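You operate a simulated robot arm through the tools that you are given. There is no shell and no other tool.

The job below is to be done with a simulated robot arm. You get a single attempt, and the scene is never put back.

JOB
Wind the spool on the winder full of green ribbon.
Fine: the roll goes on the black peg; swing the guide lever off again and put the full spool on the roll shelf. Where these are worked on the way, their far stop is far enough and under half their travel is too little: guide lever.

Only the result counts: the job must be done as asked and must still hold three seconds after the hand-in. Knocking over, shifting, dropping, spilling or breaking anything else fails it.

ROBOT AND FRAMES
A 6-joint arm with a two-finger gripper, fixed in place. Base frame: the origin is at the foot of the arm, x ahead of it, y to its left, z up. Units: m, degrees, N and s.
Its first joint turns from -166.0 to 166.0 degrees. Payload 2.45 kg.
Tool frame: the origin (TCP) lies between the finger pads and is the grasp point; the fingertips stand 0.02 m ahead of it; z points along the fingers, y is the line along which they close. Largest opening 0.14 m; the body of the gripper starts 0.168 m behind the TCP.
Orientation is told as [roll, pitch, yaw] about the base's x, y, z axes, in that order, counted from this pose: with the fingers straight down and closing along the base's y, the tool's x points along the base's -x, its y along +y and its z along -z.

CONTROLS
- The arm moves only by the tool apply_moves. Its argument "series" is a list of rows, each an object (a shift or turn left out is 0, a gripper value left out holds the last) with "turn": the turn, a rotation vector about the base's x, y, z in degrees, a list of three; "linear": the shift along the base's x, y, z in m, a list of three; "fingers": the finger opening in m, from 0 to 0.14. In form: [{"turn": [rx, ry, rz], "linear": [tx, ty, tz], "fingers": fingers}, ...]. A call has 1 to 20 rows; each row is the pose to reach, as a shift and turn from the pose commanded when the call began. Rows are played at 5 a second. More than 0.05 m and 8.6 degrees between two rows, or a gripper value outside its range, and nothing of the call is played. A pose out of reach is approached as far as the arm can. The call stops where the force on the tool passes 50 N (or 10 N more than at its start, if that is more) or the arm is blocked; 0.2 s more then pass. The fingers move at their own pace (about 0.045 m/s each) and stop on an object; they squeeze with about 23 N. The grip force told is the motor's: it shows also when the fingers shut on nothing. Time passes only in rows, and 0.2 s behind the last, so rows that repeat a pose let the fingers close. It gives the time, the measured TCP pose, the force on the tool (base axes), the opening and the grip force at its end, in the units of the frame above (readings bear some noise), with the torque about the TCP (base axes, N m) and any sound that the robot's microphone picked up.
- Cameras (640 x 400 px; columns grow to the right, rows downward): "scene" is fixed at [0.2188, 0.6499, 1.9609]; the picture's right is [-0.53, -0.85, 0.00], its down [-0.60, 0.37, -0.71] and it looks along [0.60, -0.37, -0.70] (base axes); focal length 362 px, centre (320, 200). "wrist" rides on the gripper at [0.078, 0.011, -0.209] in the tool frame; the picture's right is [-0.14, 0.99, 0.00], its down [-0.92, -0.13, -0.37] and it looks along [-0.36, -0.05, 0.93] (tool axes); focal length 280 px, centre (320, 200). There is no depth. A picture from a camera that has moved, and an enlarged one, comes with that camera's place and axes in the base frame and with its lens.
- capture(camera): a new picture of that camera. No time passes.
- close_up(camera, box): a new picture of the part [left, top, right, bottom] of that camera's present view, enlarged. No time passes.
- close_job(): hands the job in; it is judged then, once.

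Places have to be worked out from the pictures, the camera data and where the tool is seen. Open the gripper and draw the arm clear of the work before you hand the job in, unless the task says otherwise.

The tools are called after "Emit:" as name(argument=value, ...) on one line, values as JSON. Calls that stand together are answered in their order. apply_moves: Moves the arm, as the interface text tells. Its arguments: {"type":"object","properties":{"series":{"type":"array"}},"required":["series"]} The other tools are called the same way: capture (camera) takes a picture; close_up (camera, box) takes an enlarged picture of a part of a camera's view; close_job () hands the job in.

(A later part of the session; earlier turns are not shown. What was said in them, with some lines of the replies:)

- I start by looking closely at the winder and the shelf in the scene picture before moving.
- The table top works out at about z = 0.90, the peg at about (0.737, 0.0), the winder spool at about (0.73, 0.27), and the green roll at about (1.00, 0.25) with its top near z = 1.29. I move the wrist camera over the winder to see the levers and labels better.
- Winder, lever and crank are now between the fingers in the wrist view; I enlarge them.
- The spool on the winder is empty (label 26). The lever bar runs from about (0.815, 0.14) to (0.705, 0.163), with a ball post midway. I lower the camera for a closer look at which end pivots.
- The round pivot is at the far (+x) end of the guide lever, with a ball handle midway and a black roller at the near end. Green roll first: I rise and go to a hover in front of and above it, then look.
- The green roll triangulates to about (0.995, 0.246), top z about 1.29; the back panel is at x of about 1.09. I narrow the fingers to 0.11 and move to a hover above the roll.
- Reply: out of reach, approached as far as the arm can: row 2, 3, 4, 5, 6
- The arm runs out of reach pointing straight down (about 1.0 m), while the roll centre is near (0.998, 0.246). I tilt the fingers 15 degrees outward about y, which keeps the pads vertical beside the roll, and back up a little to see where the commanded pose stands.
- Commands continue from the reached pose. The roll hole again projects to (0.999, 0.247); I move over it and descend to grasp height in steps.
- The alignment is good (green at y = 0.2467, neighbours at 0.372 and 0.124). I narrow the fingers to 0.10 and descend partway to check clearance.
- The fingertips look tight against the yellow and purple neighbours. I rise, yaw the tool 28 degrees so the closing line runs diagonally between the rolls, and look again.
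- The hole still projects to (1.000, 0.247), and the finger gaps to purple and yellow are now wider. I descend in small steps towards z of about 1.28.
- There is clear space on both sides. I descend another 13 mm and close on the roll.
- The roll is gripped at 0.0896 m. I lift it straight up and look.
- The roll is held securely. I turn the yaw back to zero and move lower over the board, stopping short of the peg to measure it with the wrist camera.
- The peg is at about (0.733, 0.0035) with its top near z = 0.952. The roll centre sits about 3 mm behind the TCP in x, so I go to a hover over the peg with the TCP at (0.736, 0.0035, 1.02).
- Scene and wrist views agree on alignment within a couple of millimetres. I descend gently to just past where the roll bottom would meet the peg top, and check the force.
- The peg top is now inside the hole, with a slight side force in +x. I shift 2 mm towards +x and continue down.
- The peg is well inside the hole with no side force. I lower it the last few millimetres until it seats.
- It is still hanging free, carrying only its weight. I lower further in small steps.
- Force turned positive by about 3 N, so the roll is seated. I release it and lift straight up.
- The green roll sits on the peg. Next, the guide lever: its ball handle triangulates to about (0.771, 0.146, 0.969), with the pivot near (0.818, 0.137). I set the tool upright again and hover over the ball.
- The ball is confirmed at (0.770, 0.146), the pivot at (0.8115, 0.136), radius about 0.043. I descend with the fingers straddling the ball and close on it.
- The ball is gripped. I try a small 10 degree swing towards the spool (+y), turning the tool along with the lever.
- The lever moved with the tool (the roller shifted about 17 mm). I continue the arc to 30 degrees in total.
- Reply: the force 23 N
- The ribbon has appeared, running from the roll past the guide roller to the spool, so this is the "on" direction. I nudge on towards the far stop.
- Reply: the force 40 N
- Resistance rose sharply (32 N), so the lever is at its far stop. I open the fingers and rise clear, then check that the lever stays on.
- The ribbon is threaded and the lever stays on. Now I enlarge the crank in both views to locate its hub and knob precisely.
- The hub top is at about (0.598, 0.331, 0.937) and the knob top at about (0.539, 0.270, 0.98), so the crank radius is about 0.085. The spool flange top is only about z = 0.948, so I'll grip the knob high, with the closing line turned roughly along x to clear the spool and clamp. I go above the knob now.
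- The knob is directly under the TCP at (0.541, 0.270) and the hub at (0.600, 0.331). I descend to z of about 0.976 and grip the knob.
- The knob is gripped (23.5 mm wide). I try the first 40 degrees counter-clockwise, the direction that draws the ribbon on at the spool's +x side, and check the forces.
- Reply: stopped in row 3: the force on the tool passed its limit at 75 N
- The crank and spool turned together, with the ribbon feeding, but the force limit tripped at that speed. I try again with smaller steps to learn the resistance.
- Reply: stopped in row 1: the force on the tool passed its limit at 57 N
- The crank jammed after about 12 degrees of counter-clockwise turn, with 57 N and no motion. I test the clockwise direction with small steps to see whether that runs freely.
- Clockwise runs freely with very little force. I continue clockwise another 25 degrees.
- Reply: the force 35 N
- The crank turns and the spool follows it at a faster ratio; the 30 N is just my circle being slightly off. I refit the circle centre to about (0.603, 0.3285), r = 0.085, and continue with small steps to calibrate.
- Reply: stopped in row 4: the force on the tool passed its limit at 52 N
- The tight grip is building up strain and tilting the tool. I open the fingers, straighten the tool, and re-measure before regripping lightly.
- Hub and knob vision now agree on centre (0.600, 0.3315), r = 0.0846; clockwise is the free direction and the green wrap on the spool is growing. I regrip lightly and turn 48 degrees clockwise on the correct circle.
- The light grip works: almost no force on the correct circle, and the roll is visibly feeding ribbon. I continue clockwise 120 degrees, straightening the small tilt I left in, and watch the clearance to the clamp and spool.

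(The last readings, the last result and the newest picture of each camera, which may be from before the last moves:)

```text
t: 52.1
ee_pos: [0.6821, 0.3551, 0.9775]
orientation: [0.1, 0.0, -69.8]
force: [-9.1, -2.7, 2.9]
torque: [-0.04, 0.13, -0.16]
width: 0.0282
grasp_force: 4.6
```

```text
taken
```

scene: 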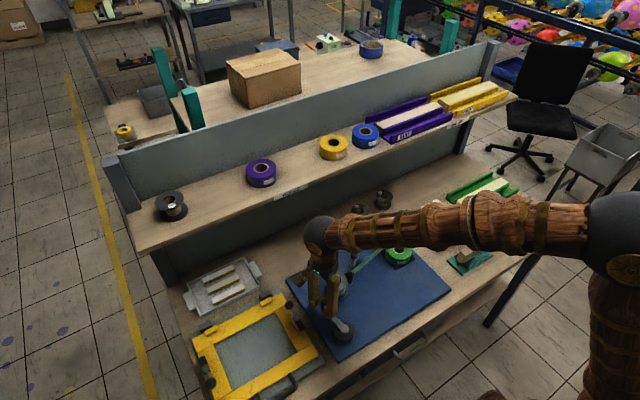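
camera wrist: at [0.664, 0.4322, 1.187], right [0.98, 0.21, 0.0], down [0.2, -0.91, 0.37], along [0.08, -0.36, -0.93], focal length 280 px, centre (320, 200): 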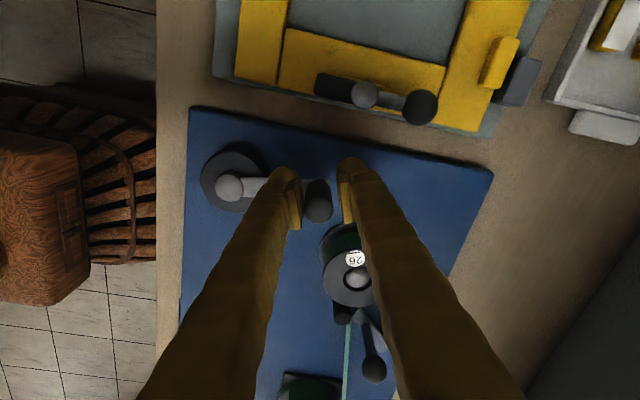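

Turning goes well and clearances are fine. I carry on clockwise through the remaining 240 degrees of this turn, with a slightly firmer grip.

Emit:
apply_moves(series=[{"linear": [0.0023, -0.0173, 0], "fingers": 0.0215}, {"linear": [0.0019, -0.035, 0]}, {"linear": [-0.0021, -0.0522, 0]}, {"linear": [-0.0096, -0.0682, 0]}, {"linear": [-0.0203, -0.0823, 0]}, {"linear": [-0.0337, -0.0939, 0]}, {"linear": [-0.0492, -0.1024, 0]}, {"linear": [-0.0661, -0.1075, 0]}, {"linear": [-0.0838, -0.109, 0]}, {"linear": [-0.1013, -0.1068, 0]}, {"linear": [-0.118, -0.1009, 0]}, {"linear": [-0.1331, -0.0918, 0]}, {"linear": [-0.146, -0.0797, 0]}, {"linear": [-0.1561, -0.0652, 0]}, {"linear": [-0.163, -0.0488, 0]}, {"linear": [-0.1663, -0.0315, 0]}, {"linear": [-0.1659, -0.0138, 0]}, {"linear": [-0.1619, 0.0034, 0]}, {"linear": [-0.1544, 0.0194, 0]}, {"linear": [-0.1437, 0.0335, 0]}])

Emit:
capture(camera="wrist")

Emit:
close_up(camera="scene", box=[280, 220, 440, 350])

```text
t: 55.5
ee_pos: [0.5188, 0.3167, 0.9789]
orientation: [0.5, -0.1, -69.8]
force: [9.7, 3.1, -8.9]
torque: [0.12, -0.03, 0.0]
width: 0.0226
grasp_force: 44.8
stopped in row 16: the force on the tool passed its limit at 56 N (the readings are from after the stop); the commanded pose is now the measured one
```

```text
taken
camera wrist: at [0.5008, 0.3929, 1.1873], right [0.98, 0.21, 0.01], down [0.19, -0.91, 0.37], along [0.09, -0.36, -0.93], focal length 280 px, centre (320, 200)
```

wrist: 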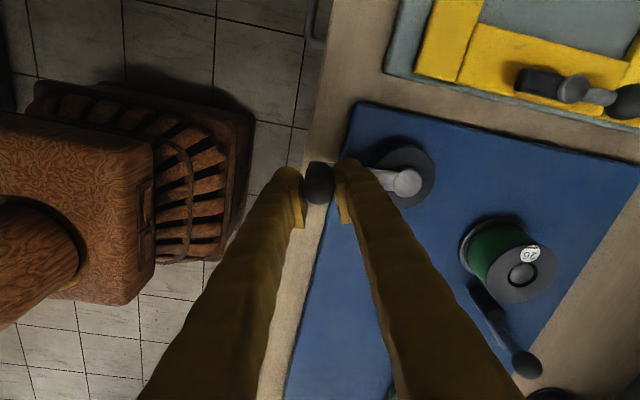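

```text
3.08 times, centred on (360, 285) of scene
camera zoom: at [0.2188, 0.6499, 1.9609], right [-0.53, -0.85, 0.0], down [-0.6, 0.37, -0.71], along [0.6, -0.37, -0.7], focal length 1115 px, centre (197, -62)
```

zoom: 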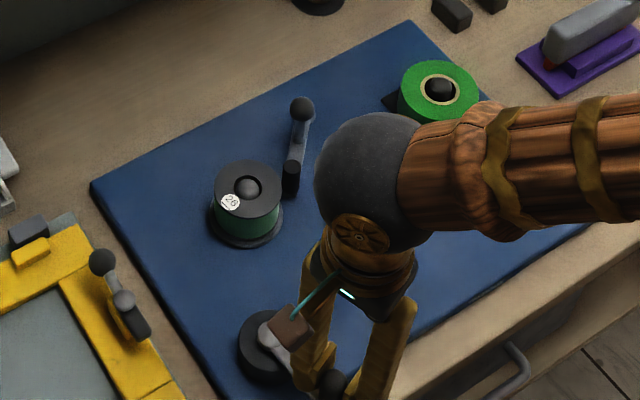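

The ribbon bridge is gone and the spool looks well filled with green. I look closely at the spool before doing anything more.

Emit:
close_up(camera="wrist", box=[440, 190, 580, 310])

Emit:
close_up(camera="scene", box=[320, 255, 380, 300])

Emit:
close_up(camera="scene", box=[360, 225, 440, 285])

```text
3.33 times, centred on (510, 250) of wrist
camera zoom: at [0.5008, 0.3929, 1.1873], right [0.98, 0.21, 0.01], down [0.19, -0.91, 0.37], along [0.09, -0.36, -0.93], focal length 935 px, centre (-313, 33)
```

zoom: 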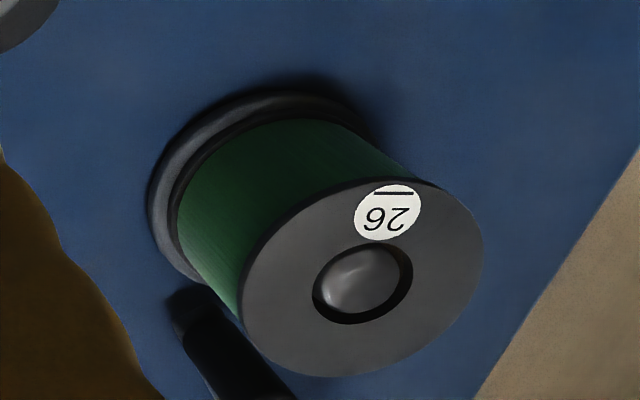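

```text
8.89 times, centred on (350, 278) of scene
camera zoom: at [0.2188, 0.6499, 1.9609], right [-0.53, -0.85, 0.0], down [-0.6, 0.37, -0.71], along [0.6, -0.37, -0.7], focal length 3222 px, centre (53, -489)
```

zoom: 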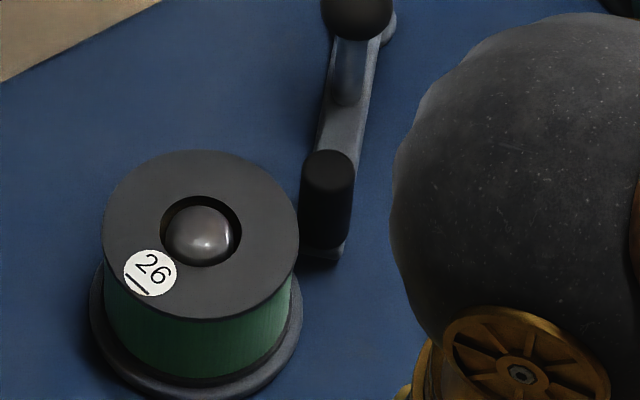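

```text
6.67 times, centred on (400, 255) of scene
camera zoom: at [0.2188, 0.6499, 1.9609], right [-0.53, -0.85, 0.0], down [-0.6, 0.37, -0.71], along [0.6, -0.37, -0.7], focal length 2416 px, centre (-213, -167)
```

zoom: 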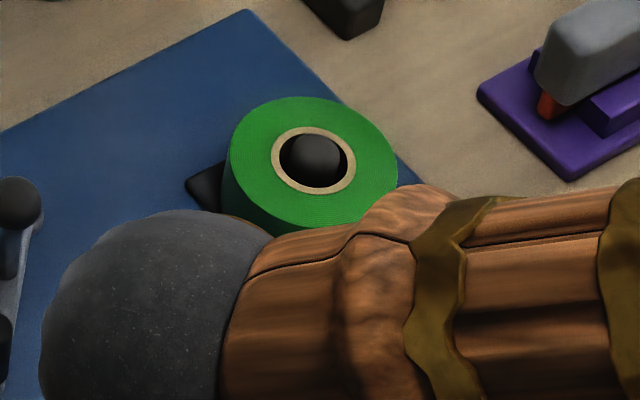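

The spool is full: green is flush with the flanges and the ribbon has parted from the roll. I release the crank knob, lift, and hover over the lever's ball handle for swinging it off.

Emit:
apply_moves(series=[{"linear": [0, 0, 0], "fingers": 0.04}, {"linear": [0, 0, 0], "turn": [-0.08, 0.5, 0], "fingers": 0.06}, {"linear": [0, 0, 0.04], "turn": [-0.08, 0.5, 0], "fingers": 0.06}, {"linear": [0, 0, 0.085], "turn": [-0.08, 0.5, 0], "fingers": 0.06}, {"linear": [0.0375, -0.0214, 0.095], "turn": [-0.08, 0.5, 6], "fingers": 0.06}, {"linear": [0.075, -0.0428, 0.095], "turn": [-0.08, 0.5, 12], "fingers": 0.06}, {"linear": [0.1125, -0.0642, 0.095], "turn": [-0.08, 0.5, 18], "fingers": 0.06}, {"linear": [0.15, -0.0856, 0.095], "turn": [-0.08, 0.5, 24], "fingers": 0.06}, {"linear": [0.1875, -0.107, 0.095], "turn": [-0.08, 0.5, 30], "fingers": 0.06}, {"linear": [0.225, -0.1285, 0.095], "turn": [-0.08, 0.5, 37], "fingers": 0.06}, {"linear": [0.262, -0.15, 0.095], "turn": [-0.08, 0.5, 37], "fingers": 0.06}, {"linear": [0.262, -0.15, 0.095], "turn": [-0.08, 0.5, 37], "fingers": 0.06}])

Emit:
capture(camera="wrist")

Emit:
close_up(camera="wrist", box=[260, 60, 420, 200])

Emit:
capture(camera="scene")

```text
t: 58.0
ee_pos: [0.7826, 0.1651, 1.0749]
orientation: [0.0, 0.2, -32.9]
force: [0.9, -0.7, -0.1]
torque: [-0.03, -0.02, 0.0]
width: 0.06
grasp_force: 0.1
```

```text
taken
camera wrist: at [0.7221, 0.2167, 1.2831], right [0.65, 0.76, 0.0], down [0.7, -0.61, 0.37], along [0.28, -0.24, -0.93], focal length 280 px, centre (320, 200)
```

wrist: 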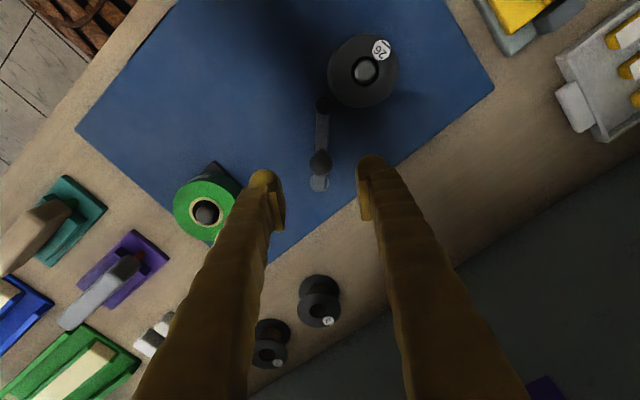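

```text
2.86 times, centred on (340, 130) of wrist
camera zoom: at [0.7221, 0.2167, 1.2831], right [0.65, 0.76, 0.0], down [0.7, -0.61, 0.37], along [0.28, -0.24, -0.93], focal length 801 px, centre (263, 400)
```

zoom: 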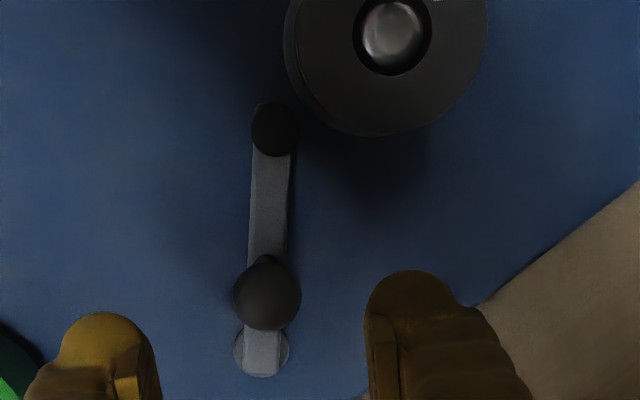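

```text
taken
```

scene: 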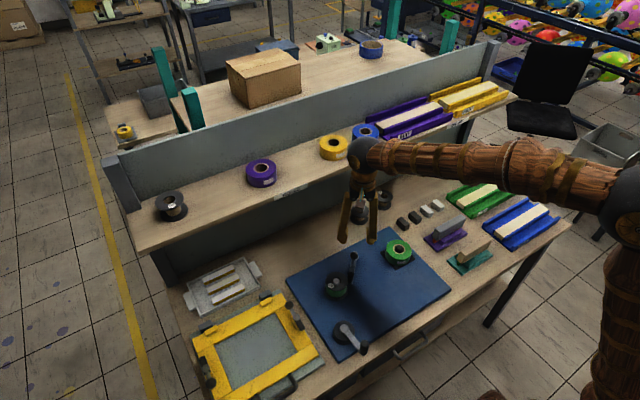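

The ball is at (0.781, 0.168), right under the tool. I descend, grip it, and swing the lever back about 32 degrees to where it began.

Emit:
apply_moves(series=[{"linear": [0.0005, 0.001, -0.04], "fingers": 0.06}, {"linear": [0.0005, 0.001, -0.08], "fingers": 0.06}, {"linear": [0.0005, 0.001, -0.106], "fingers": 0.06}, {"linear": [0.0005, 0.001, -0.106], "fingers": 0.021}, {"linear": [0.0005, 0.001, -0.106], "fingers": 0.021}, {"linear": [0.0005, 0.001, -0.106], "fingers": 0.021}, {"linear": [-0.0036, -0.0037, -0.106], "turn": [0, 0, 8], "fingers": 0.021}, {"linear": [-0.007, -0.0088, -0.106], "turn": [0, 0, 16], "fingers": 0.021}, {"linear": [-0.0096, -0.0144, -0.106], "turn": [0, 0, 24], "fingers": 0.021}, {"linear": [-0.0112, -0.0196, -0.106], "turn": [0, 0, 31], "fingers": 0.021}, {"linear": [-0.0116, -0.0211, -0.106], "turn": [0, 0, 33], "fingers": 0.021}, {"linear": [-0.0116, -0.0211, -0.106], "turn": [0, 0, 33], "fingers": 0.021}])

Emit:
close_up(camera="scene", box=[310, 230, 430, 310])

Emit:
capture(camera="wrist")

```text
t: 60.6
ee_pos: [0.7704, 0.1456, 0.9668]
orientation: [0.0, 0.2, 0.1]
force: [3.7, 16.3, -18.6]
torque: [-0.01, -0.06, 0.13]
width: 0.0236
grasp_force: 45.0
```

```text
5.00 times, centred on (370, 270) of scene
camera zoom: at [0.2188, 0.6499, 1.9609], right [-0.53, -0.85, 0.0], down [-0.6, 0.37, -0.71], along [0.6, -0.37, -0.7], focal length 1812 px, centre (70, -150)
```

zoom: 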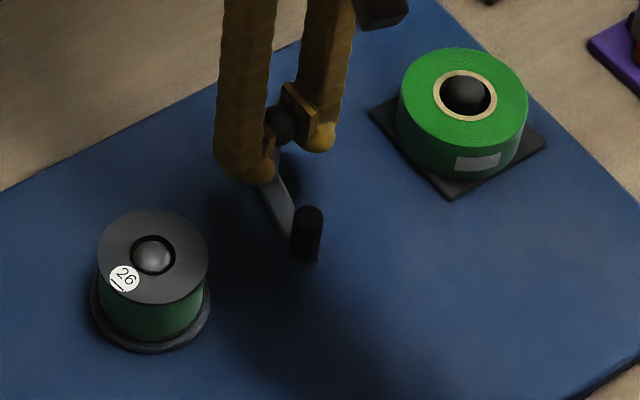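

```text
taken
camera wrist: at [0.6922, 0.1565, 1.1763], right [0.14, 0.99, 0.0], down [0.92, -0.13, 0.37], along [0.36, -0.05, -0.93], focal length 280 px, centre (320, 200)
```

wrist: 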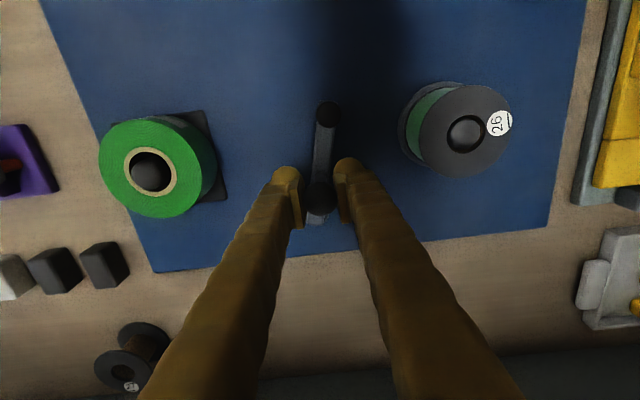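

The lever is back at its original off position, against its stop. I release it, rise, and move back to view the spool from the front before gripping it.

Emit:
apply_moves(series=[{"linear": [0, 0.0005, 0.001], "fingers": 0.04}, {"linear": [0, 0.0005, 0.001], "fingers": 0.06}, {"linear": [0, 0.0005, 0.03], "fingers": 0.06}, {"linear": [0, 0.0005, 0.07], "fingers": 0.06}, {"linear": [0, 0.02, 0.11], "turn": [0, -5, 0], "fingers": 0.08}, {"linear": [-0.04, 0.04, 0.12], "turn": [0, -10, 0], "fingers": 0.1}, {"linear": [-0.08, 0.06, 0.12], "turn": [0, -15, 0], "fingers": 0.11}, {"linear": [-0.11, 0.08, 0.12], "turn": [0, -15, 0], "fingers": 0.11}, {"linear": [-0.11, 0.1, 0.12], "turn": [0, -15, 0], "fingers": 0.11}, {"linear": [-0.11, 0.11, 0.12], "turn": [0, -15, 0], "fingers": 0.11}])

Emit:
capture(camera="wrist")

Emit:
close_up(camera="wrist", box=[260, 60, 380, 160])

Emit:
close_up(camera="scene", box=[300, 230, 420, 320])

```text
t: 62.9
ee_pos: [0.6593, 0.2558, 1.0881]
orientation: [0.0, -14.8, 0.2]
force: [-1.2, 0.3, 0.0]
torque: [-0.02, 0.02, 0.01]
width: 0.11
grasp_force: 0.1
```

```text
taken
camera wrist: at [0.5298, 0.2662, 1.2695], right [0.13, 0.99, 0.03], down [0.8, -0.13, 0.59], along [0.59, -0.05, -0.81], focal length 280 px, centre (320, 200)
```

wrist: 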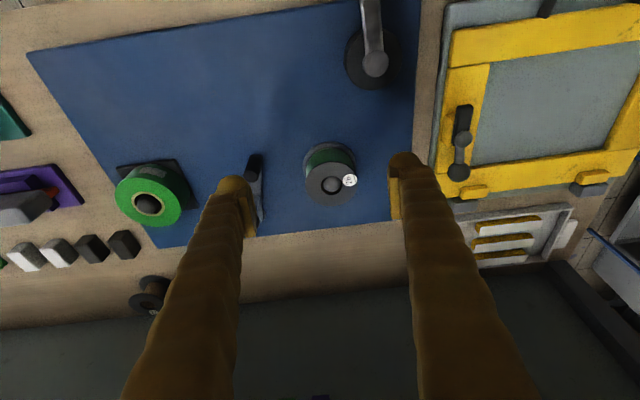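

```text
4.00 times, centred on (320, 110) of wrist
camera zoom: at [0.5298, 0.2662, 1.2695], right [0.13, 0.99, 0.03], down [0.8, -0.13, 0.59], along [0.59, -0.05, -0.81], focal length 1122 px, centre (320, 560)
```

zoom: 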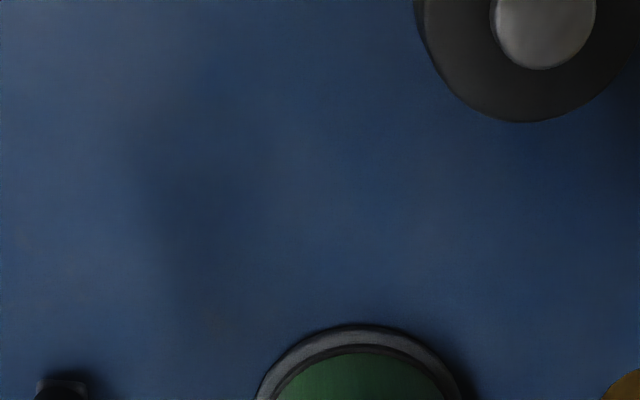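

```text
4.44 times, centred on (360, 275) of scene
camera zoom: at [0.2188, 0.6499, 1.9609], right [-0.53, -0.85, 0.0], down [-0.6, 0.37, -0.71], along [0.6, -0.37, -0.7], focal length 1611 px, centre (142, -133)
```

zoom: 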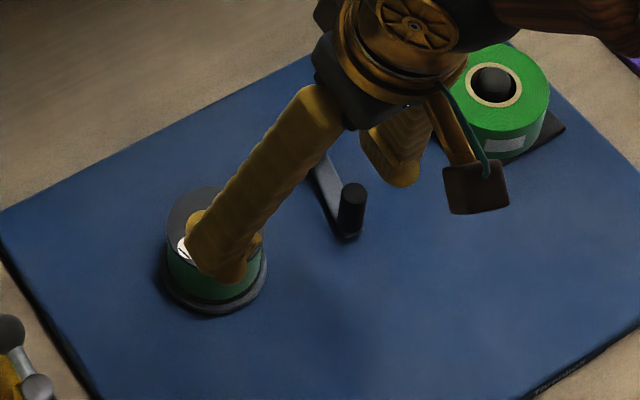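

Emit:
close_up(camera="wrist", box=[285, 130, 375, 215])

```text
4.71 times, centred on (330, 172) of wrist
camera zoom: at [0.5298, 0.2662, 1.2695], right [0.13, 0.99, 0.03], down [0.8, -0.13, 0.59], along [0.59, -0.05, -0.81], focal length 1320 px, centre (273, 329)
```

zoom: 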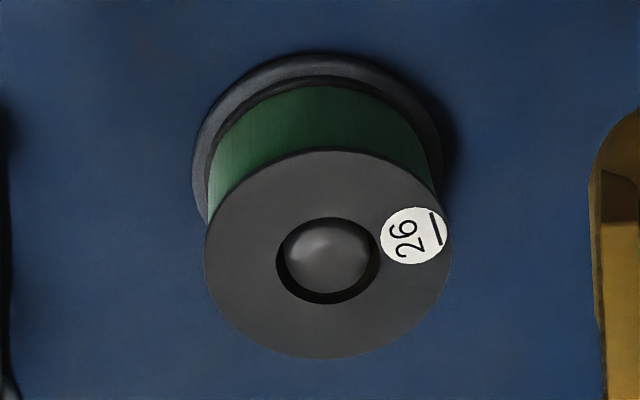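

The spool's top centre is at (0.739, 0.266, 0.948), diameter 0.071, bottom about z = 0.912. Keeping the 15 degree tilt needed for the shelf, I move over it and descend to a check height.

Emit:
apply_moves(series=[{"linear": [0.03, 0.004, 0.0], "fingers": 0.1}, {"linear": [0.06, 0.008, -0.01], "fingers": 0.1}, {"linear": [0.0798, 0.0101, -0.03], "fingers": 0.1}, {"linear": [0.0798, 0.0101, -0.06], "fingers": 0.1}, {"linear": [0.0798, 0.0101, -0.09], "fingers": 0.1}, {"linear": [0.0798, 0.0101, -0.105], "fingers": 0.1}, {"linear": [0.0798, 0.0101, -0.105], "fingers": 0.1}])

Emit:
capture(camera="wrist")

Emit:
close_up(camera="wrist", box=[230, 110, 410, 250])

Emit:
close_up(camera="scene", box=[290, 230, 410, 320])

```text
t: 64.5
ee_pos: [0.7396, 0.2643, 0.9828]
orientation: [0.0, -14.7, 0.1]
force: [0.8, 0.6, -0.6]
torque: [0.02, 0.01, 0.0]
width: 0.1001
grasp_force: 0.1
```

```text
taken
camera wrist: at [0.6099, 0.2759, 1.1645], right [0.13, 0.99, 0.04], down [0.8, -0.13, 0.59], along [0.59, -0.05, -0.81], focal length 280 px, centre (320, 200)
```

wrist: 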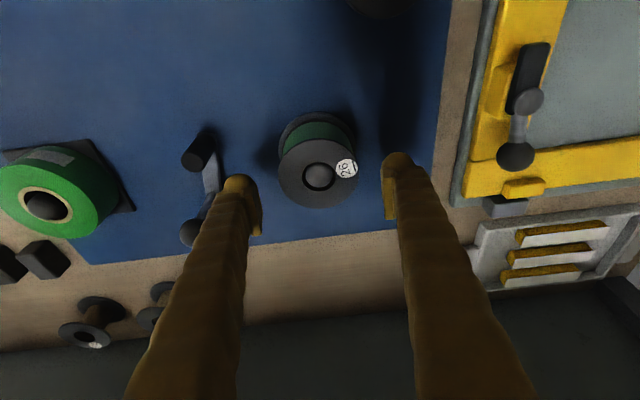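

```text
2.86 times, centred on (320, 180) of wrist
camera zoom: at [0.6099, 0.2759, 1.1645], right [0.13, 0.99, 0.04], down [0.8, -0.13, 0.59], along [0.59, -0.05, -0.81], focal length 801 px, centre (320, 257)
```

zoom: 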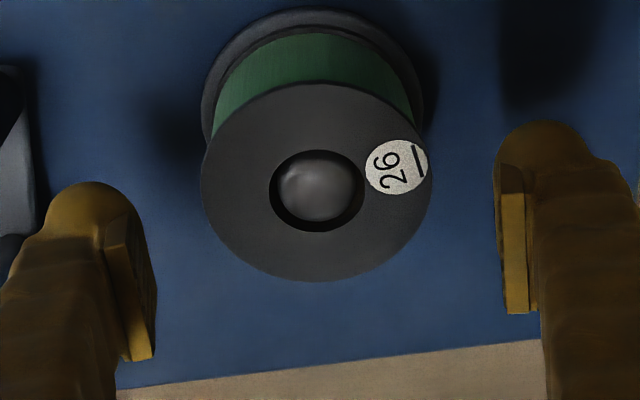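

```text
4.44 times, centred on (350, 275) of scene
camera zoom: at [0.2188, 0.6499, 1.9609], right [-0.53, -0.85, 0.0], down [-0.6, 0.37, -0.71], along [0.6, -0.37, -0.7], focal length 1611 px, centre (187, -133)
```

zoom: 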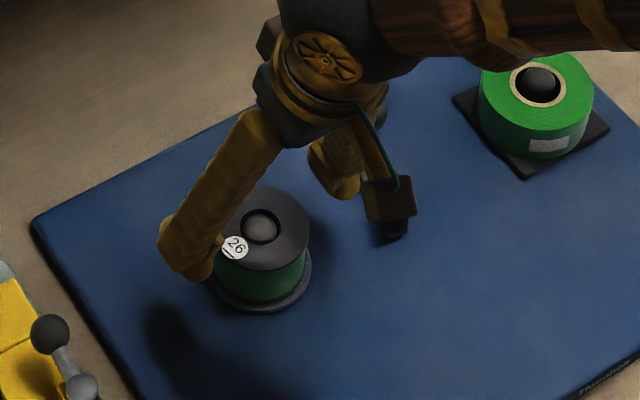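

The spool is centred between the fingers. I lower to z of about 0.939 and close gently, then tighten.

Emit:
apply_moves(series=[{"linear": [0, 0, -0.015], "fingers": 0.1}, {"linear": [0, 0, -0.03], "fingers": 0.1}, {"linear": [0, 0, -0.039], "fingers": 0.1}, {"linear": [0, 0, -0.044], "fingers": 0.1}, {"linear": [0, 0, -0.044], "fingers": 0.08}, {"linear": [0, 0, -0.044], "fingers": 0.06}, {"linear": [0, 0, -0.044], "fingers": 0.06}, {"linear": [0, 0, -0.044], "fingers": 0.06}])

Emit:
close_up(camera="wrist", box=[230, 110, 410, 250])

Emit:
close_up(camera="scene", box=[290, 230, 410, 320])

```text
t: 66.2
ee_pos: [0.7373, 0.2657, 0.9385]
orientation: [-0.1, -14.8, 0.1]
force: [-0.3, -0.8, 0.2]
torque: [-0.04, 0.0, 0.01]
width: 0.0714
grasp_force: 23.1
```

```text
2.86 times, centred on (320, 180) of wrist
camera zoom: at [0.6096, 0.276, 1.1207], right [0.13, 0.99, 0.04], down [0.8, -0.13, 0.59], along [0.59, -0.05, -0.81], focal length 801 px, centre (320, 257)
```

zoom: 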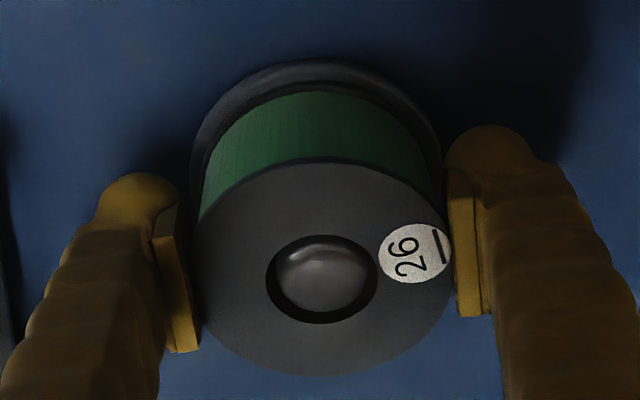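

```text
4.44 times, centred on (350, 275) of scene
camera zoom: at [0.2188, 0.6499, 1.9609], right [-0.53, -0.85, 0.0], down [-0.6, 0.37, -0.71], along [0.6, -0.37, -0.7], focal length 1611 px, centre (187, -133)
```

zoom: 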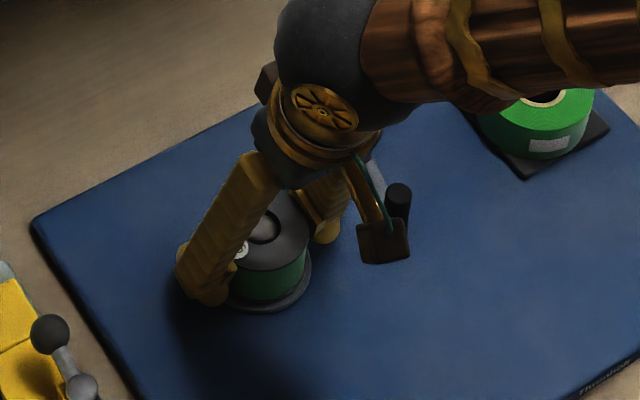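

Gripped at 0.0714 m with 23 N. I lift straight up slowly off the spindle.

Emit:
apply_moves(series=[{"linear": [0, 0, 0.006]}, {"linear": [0, 0, 0.014]}, {"linear": [0, 0, 0.024]}, {"linear": [0, 0, 0.036]}, {"linear": [0, 0, 0.05]}, {"linear": [0, 0, 0.065]}, {"linear": [0, 0, 0.065]}])

Emit:
capture(camera="wrist")

Emit:
close_up(camera="scene", box=[290, 230, 410, 320])

```text
t: 67.8
ee_pos: [0.7388, 0.2655, 1.0039]
orientation: [0.0, -14.7, 0.1]
force: [0.9, 0.7, -0.4]
torque: [0.0, 0.0, 0.04]
width: 0.0713
grasp_force: 23.0
```

```text
taken
camera wrist: at [0.6101, 0.2758, 1.1861], right [0.13, 0.99, 0.03], down [0.8, -0.13, 0.59], along [0.59, -0.05, -0.81], focal length 280 px, centre (320, 200)
```

wrist: 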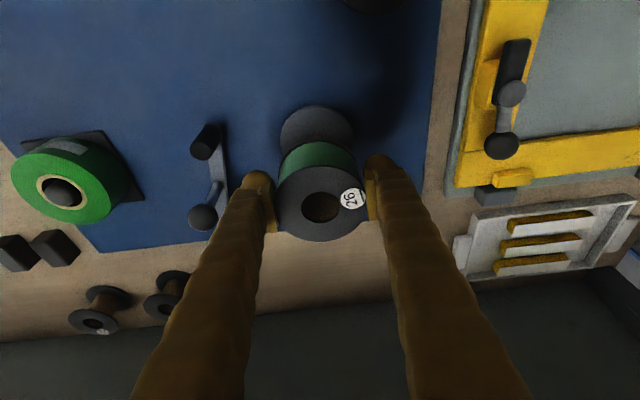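

```text
4.44 times, centred on (350, 275) of scene
camera zoom: at [0.2188, 0.6499, 1.9609], right [-0.53, -0.85, 0.0], down [-0.6, 0.37, -0.71], along [0.6, -0.37, -0.7], focal length 1611 px, centre (187, -133)
```

zoom: 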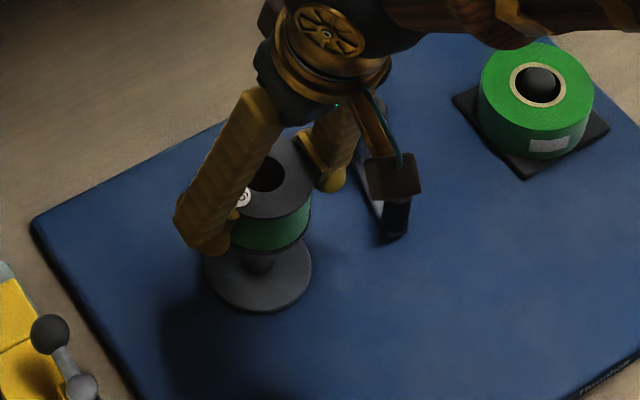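

The spool is free of the spindle and still full. I raise it in front of the shelf, turning the yaw to 28 degrees as before.

Emit:
apply_moves(series=[{"linear": [-0.02, 0, 0.04], "turn": [0, 0, 7]}, {"linear": [-0.04, 0, 0.085], "turn": [0, 0, 14]}, {"linear": [-0.04, -0.01, 0.13], "turn": [0, 0, 21]}, {"linear": [-0.04, -0.02, 0.175], "turn": [0, 0, 28]}, {"linear": [-0.04, -0.02, 0.22], "turn": [0, 0, 28]}, {"linear": [-0.04, -0.02, 0.265], "turn": [0, 0, 28]}, {"linear": [-0.04, -0.02, 0.31], "turn": [0, 0, 28]}, {"linear": [-0.03, -0.02, 0.345], "turn": [0, 0, 28]}, {"linear": [0, -0.02, 0.355], "turn": [0, 0, 28]}, {"linear": [0.04, -0.02, 0.36], "turn": [0, 0, 28]}, {"linear": [0.085, -0.02, 0.36], "turn": [0, 0, 28]}, {"linear": [0.085, -0.02, 0.36], "turn": [0, 0, 28]}])

Emit:
capture(camera="wrist")

Emit:
capture(camera="scene")

```text
t: 70.5
ee_pos: [0.8246, 0.2459, 1.3636]
orientation: [0.0, -14.8, 28.1]
force: [-0.9, -1.0, 0.5]
torque: [0.01, -0.01, -0.04]
width: 0.0713
grasp_force: 22.7
```

```text
taken
camera wrist: at [0.7051, 0.1944, 1.5458], right [-0.35, 0.94, 0.03], down [0.76, 0.26, 0.59], along [0.55, 0.23, -0.81], focal length 280 px, centre (320, 200)
```

wrist: 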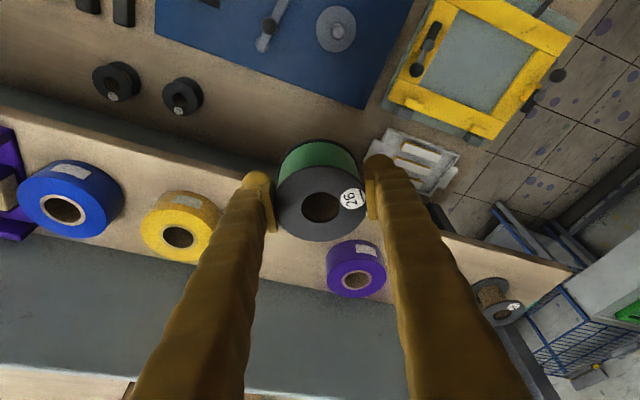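

```text
taken
```

scene: 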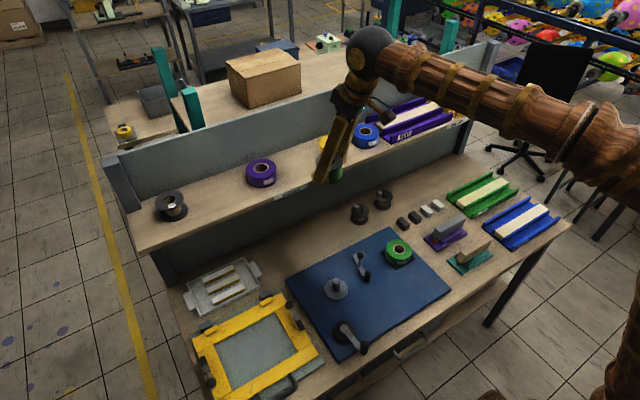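

Now I carry it out over the vacated green-roll spot at (0.998, 0.247), staying high, then lower to a hover.

Emit:
apply_moves(series=[{"linear": [0.04, 0, 0.0]}, {"linear": [0.08, 0.0005, 0.0]}, {"linear": [0.12, 0.001, 0.0]}, {"linear": [0.155, 0.0013, 0.0]}, {"linear": [0.1735, 0.0013, -0.01]}, {"linear": [0.1735, 0.0013, -0.03]}, {"linear": [0.1735, 0.0013, -0.05]}, {"linear": [0.1735, 0.0013, -0.05]}])

Emit:
capture(camera="wrist")

Emit:
close_up(camera="scene", box=[220, 100, 370, 210])

```text
t: 72.2
ee_pos: [0.9973, 0.247, 1.3132]
orientation: [0.0, -14.7, 28.0]
force: [0.0, -0.4, -0.2]
torque: [0.01, 0.0, -0.04]
width: 0.0713
grasp_force: 22.8
```

```text
taken
camera wrist: at [0.8785, 0.1953, 1.4955], right [-0.35, 0.94, 0.04], down [0.76, 0.26, 0.59], along [0.54, 0.23, -0.81], focal length 280 px, centre (320, 200)
```

wrist: 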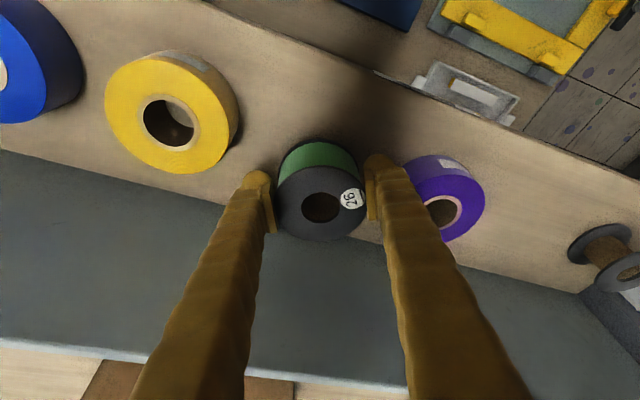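

```text
3.64 times, centred on (295, 155) of scene
camera zoom: at [0.2188, 0.6499, 1.9609], right [-0.53, -0.85, 0.0], down [-0.6, 0.37, -0.71], along [0.6, -0.37, -0.7], focal length 1318 px, centre (411, 364)
```

zoom: 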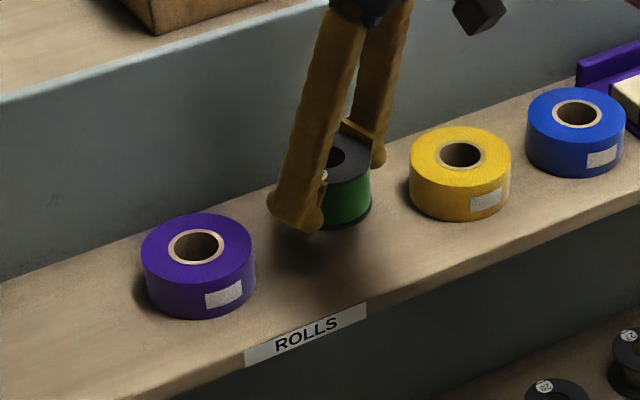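

Clearance to purple and yellow is ample. I lower to just above expected contact (TCP about 1.278) and check the force.

Emit:
apply_moves(series=[{"linear": [0, 0, -0.015]}, {"linear": [0, 0, -0.027]}, {"linear": [0, 0, -0.033]}, {"linear": [0, 0, -0.036]}, {"linear": [0, 0, -0.036]}])

Emit:
close_up(camera="scene", box=[250, 120, 350, 190])

```text
t: 73.5
ee_pos: [0.9965, 0.2469, 1.279]
orientation: [0.0, -14.9, 28.1]
force: [-0.7, -0.1, 31.2]
torque: [-0.03, 0.03, -0.13]
width: 0.0724
grasp_force: 23.0
```

```text
5.71 times, centred on (300, 155) of scene
camera zoom: at [0.2188, 0.6499, 1.9609], right [-0.53, -0.85, 0.0], down [-0.6, 0.37, -0.71], along [0.6, -0.37, -0.7], focal length 2071 px, centre (434, 457)
```

zoom: 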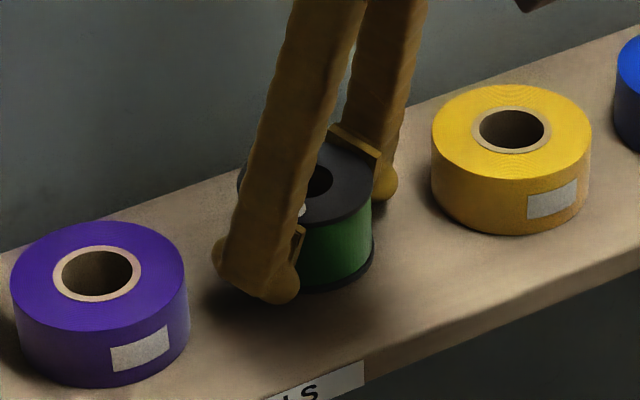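

It touched down (31 N). I ease up a little to relieve the pressure, then open the fingers and rise straight up.

Emit:
apply_moves(series=[{"linear": [0, 0, 0.001]}, {"linear": [0, 0, 0.0015]}, {"linear": [0, 0, 0.0015]}])

```text
t: 74.2
ee_pos: [0.9967, 0.247, 1.2789]
orientation: [0.1, -14.8, 28.1]
force: [2.9, -0.4, 18.7]
torque: [-0.07, -0.17, -0.06]
width: 0.0721
grasp_force: 22.9
```

Emit:
apply_moves(series=[{"linear": [0, 0, 0.001]}, {"linear": [0, 0, 0.0015], "fingers": 0.078}, {"linear": [0, 0, 0.0015], "fingers": 0.09}, {"linear": [0, 0, 0.0015], "fingers": 0.095}, {"linear": [0, 0, 0.0015], "fingers": 0.095}])

Emit:
capture(camera="wrist")

Emit:
close_up(camera="scene", box=[250, 120, 350, 190])

```text
t: 75.5
ee_pos: [0.9971, 0.2465, 1.2815]
orientation: [0.0, -14.9, 28.1]
force: [0.7, -0.3, -0.2]
torque: [0.02, 0.0, 0.02]
width: 0.0952
grasp_force: 0.1
```

```text
taken
camera wrist: at [0.8783, 0.1954, 1.4625], right [-0.35, 0.94, 0.04], down [0.76, 0.26, 0.59], along [0.54, 0.23, -0.81], focal length 280 px, centre (320, 200)
```

wrist: 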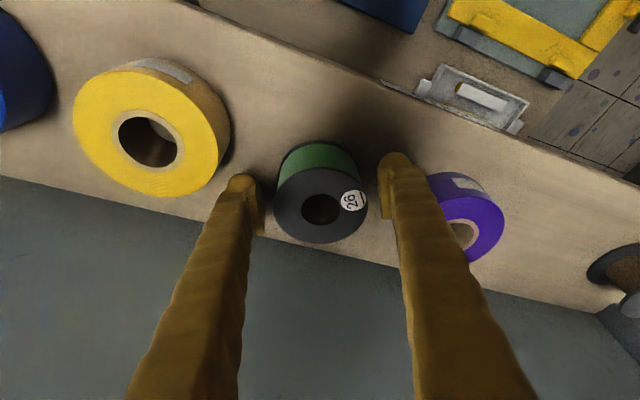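

```text
5.71 times, centred on (300, 155) of scene
camera zoom: at [0.2188, 0.6499, 1.9609], right [-0.53, -0.85, 0.0], down [-0.6, 0.37, -0.71], along [0.6, -0.37, -0.7], focal length 2071 px, centre (434, 457)
```

zoom: 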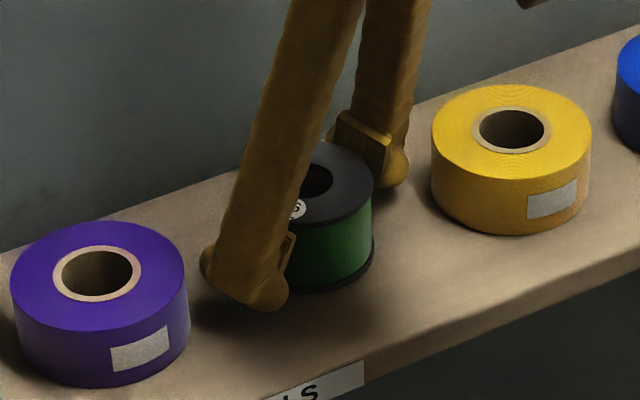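

The spool stands upright on the roll shelf, released. I rise straight up and draw the arm back, then check everything.

Emit:
apply_moves(series=[{"linear": [0, 0, 0.015]}, {"linear": [0, 0, 0.035]}, {"linear": [0, 0, 0.06]}, {"linear": [0, 0, 0.09]}, {"linear": [-0.02, 0, 0.11]}, {"linear": [-0.06, -0.01, 0.12]}, {"linear": [-0.1, -0.02, 0.12]}, {"linear": [-0.14, -0.03, 0.12]}, {"linear": [-0.18, -0.05, 0.12]}, {"linear": [-0.22, -0.07, 0.12]}, {"linear": [-0.26, -0.09, 0.12]}, {"linear": [-0.3, -0.11, 0.12]}, {"linear": [-0.34, -0.14, 0.12]}, {"linear": [-0.37, -0.17, 0.12]}, {"linear": [-0.39, -0.21, 0.12]}, {"linear": [-0.4, -0.25, 0.12]}, {"linear": [-0.4, -0.29, 0.12]}, {"linear": [-0.4, -0.29, 0.12]}])

Emit:
capture(camera="scene")

Emit:
close_up(camera="scene", box=[230, 110, 400, 210])

Emit:
close_up(camera="scene", box=[280, 220, 460, 360])

```text
t: 79.2
ee_pos: [0.5965, -0.0444, 1.4019]
orientation: [-0.1, -14.8, 28.1]
force: [0.2, -0.2, -0.3]
torque: [-0.01, -0.03, -0.01]
width: 0.0954
grasp_force: 0.1
```

```text
taken
```

scene: 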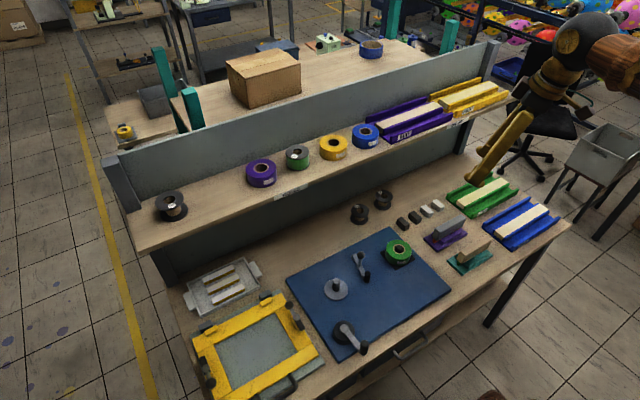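

```text
3.76 times, centred on (315, 160) of scene
camera zoom: at [0.2188, 0.6499, 1.9609], right [-0.53, -0.85, 0.0], down [-0.6, 0.37, -0.71], along [0.6, -0.37, -0.7], focal length 1365 px, centre (339, 351)
```

zoom: 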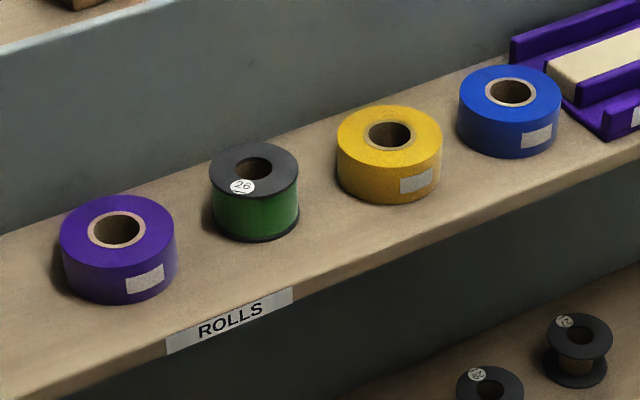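

```text
2.86 times, centred on (370, 290) of scene
camera zoom: at [0.2188, 0.6499, 1.9609], right [-0.53, -0.85, 0.0], down [-0.6, 0.37, -0.71], along [0.6, -0.37, -0.7], focal length 1036 px, centre (177, -57)
```

zoom: 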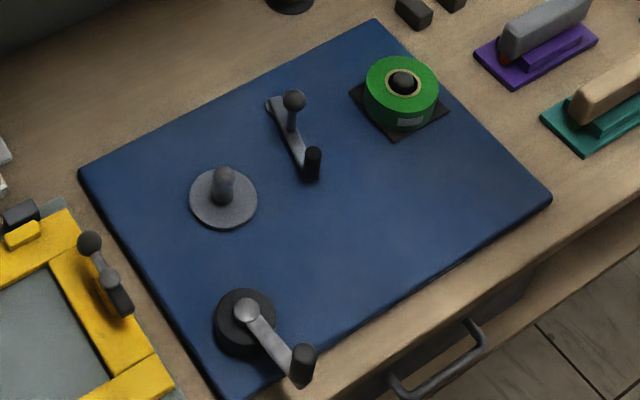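

The pictures show everything in place. The full green spool is upright on the roll shelf, the green roll is on the black peg, and the guide lever is back in its off position. Nothing else looks moved, and the gripper is open with the arm clear, so I hand in.

Emit:
close_job()

```text
The job is handed in.
```

I wound the spool from the winder full of green ribbon, set it on the roll shelf and handed the job in. I haven't seen the judge's result.

- **Spool:** it stands upright on the roll shelf, in the spot the green roll came from. The ribbon is flush with the flanges. I took that as full because the ribbon had also parted from the roll by itself.
- **Green roll:** it is on the black peg.
- **Guide lever:** I swung it to its far stop for the winding, then back to its starting position, where it met a stop.
- **Crank:** it moved only about 12 degrees counter-clockwise before it jammed and the force limit stopped the arm. I wound it clockwise instead. I left its handle at a different angle from the start.
- **Everything else:** nothing else looked moved in the last pictures, and the arm is drawn clear with the gripper open.
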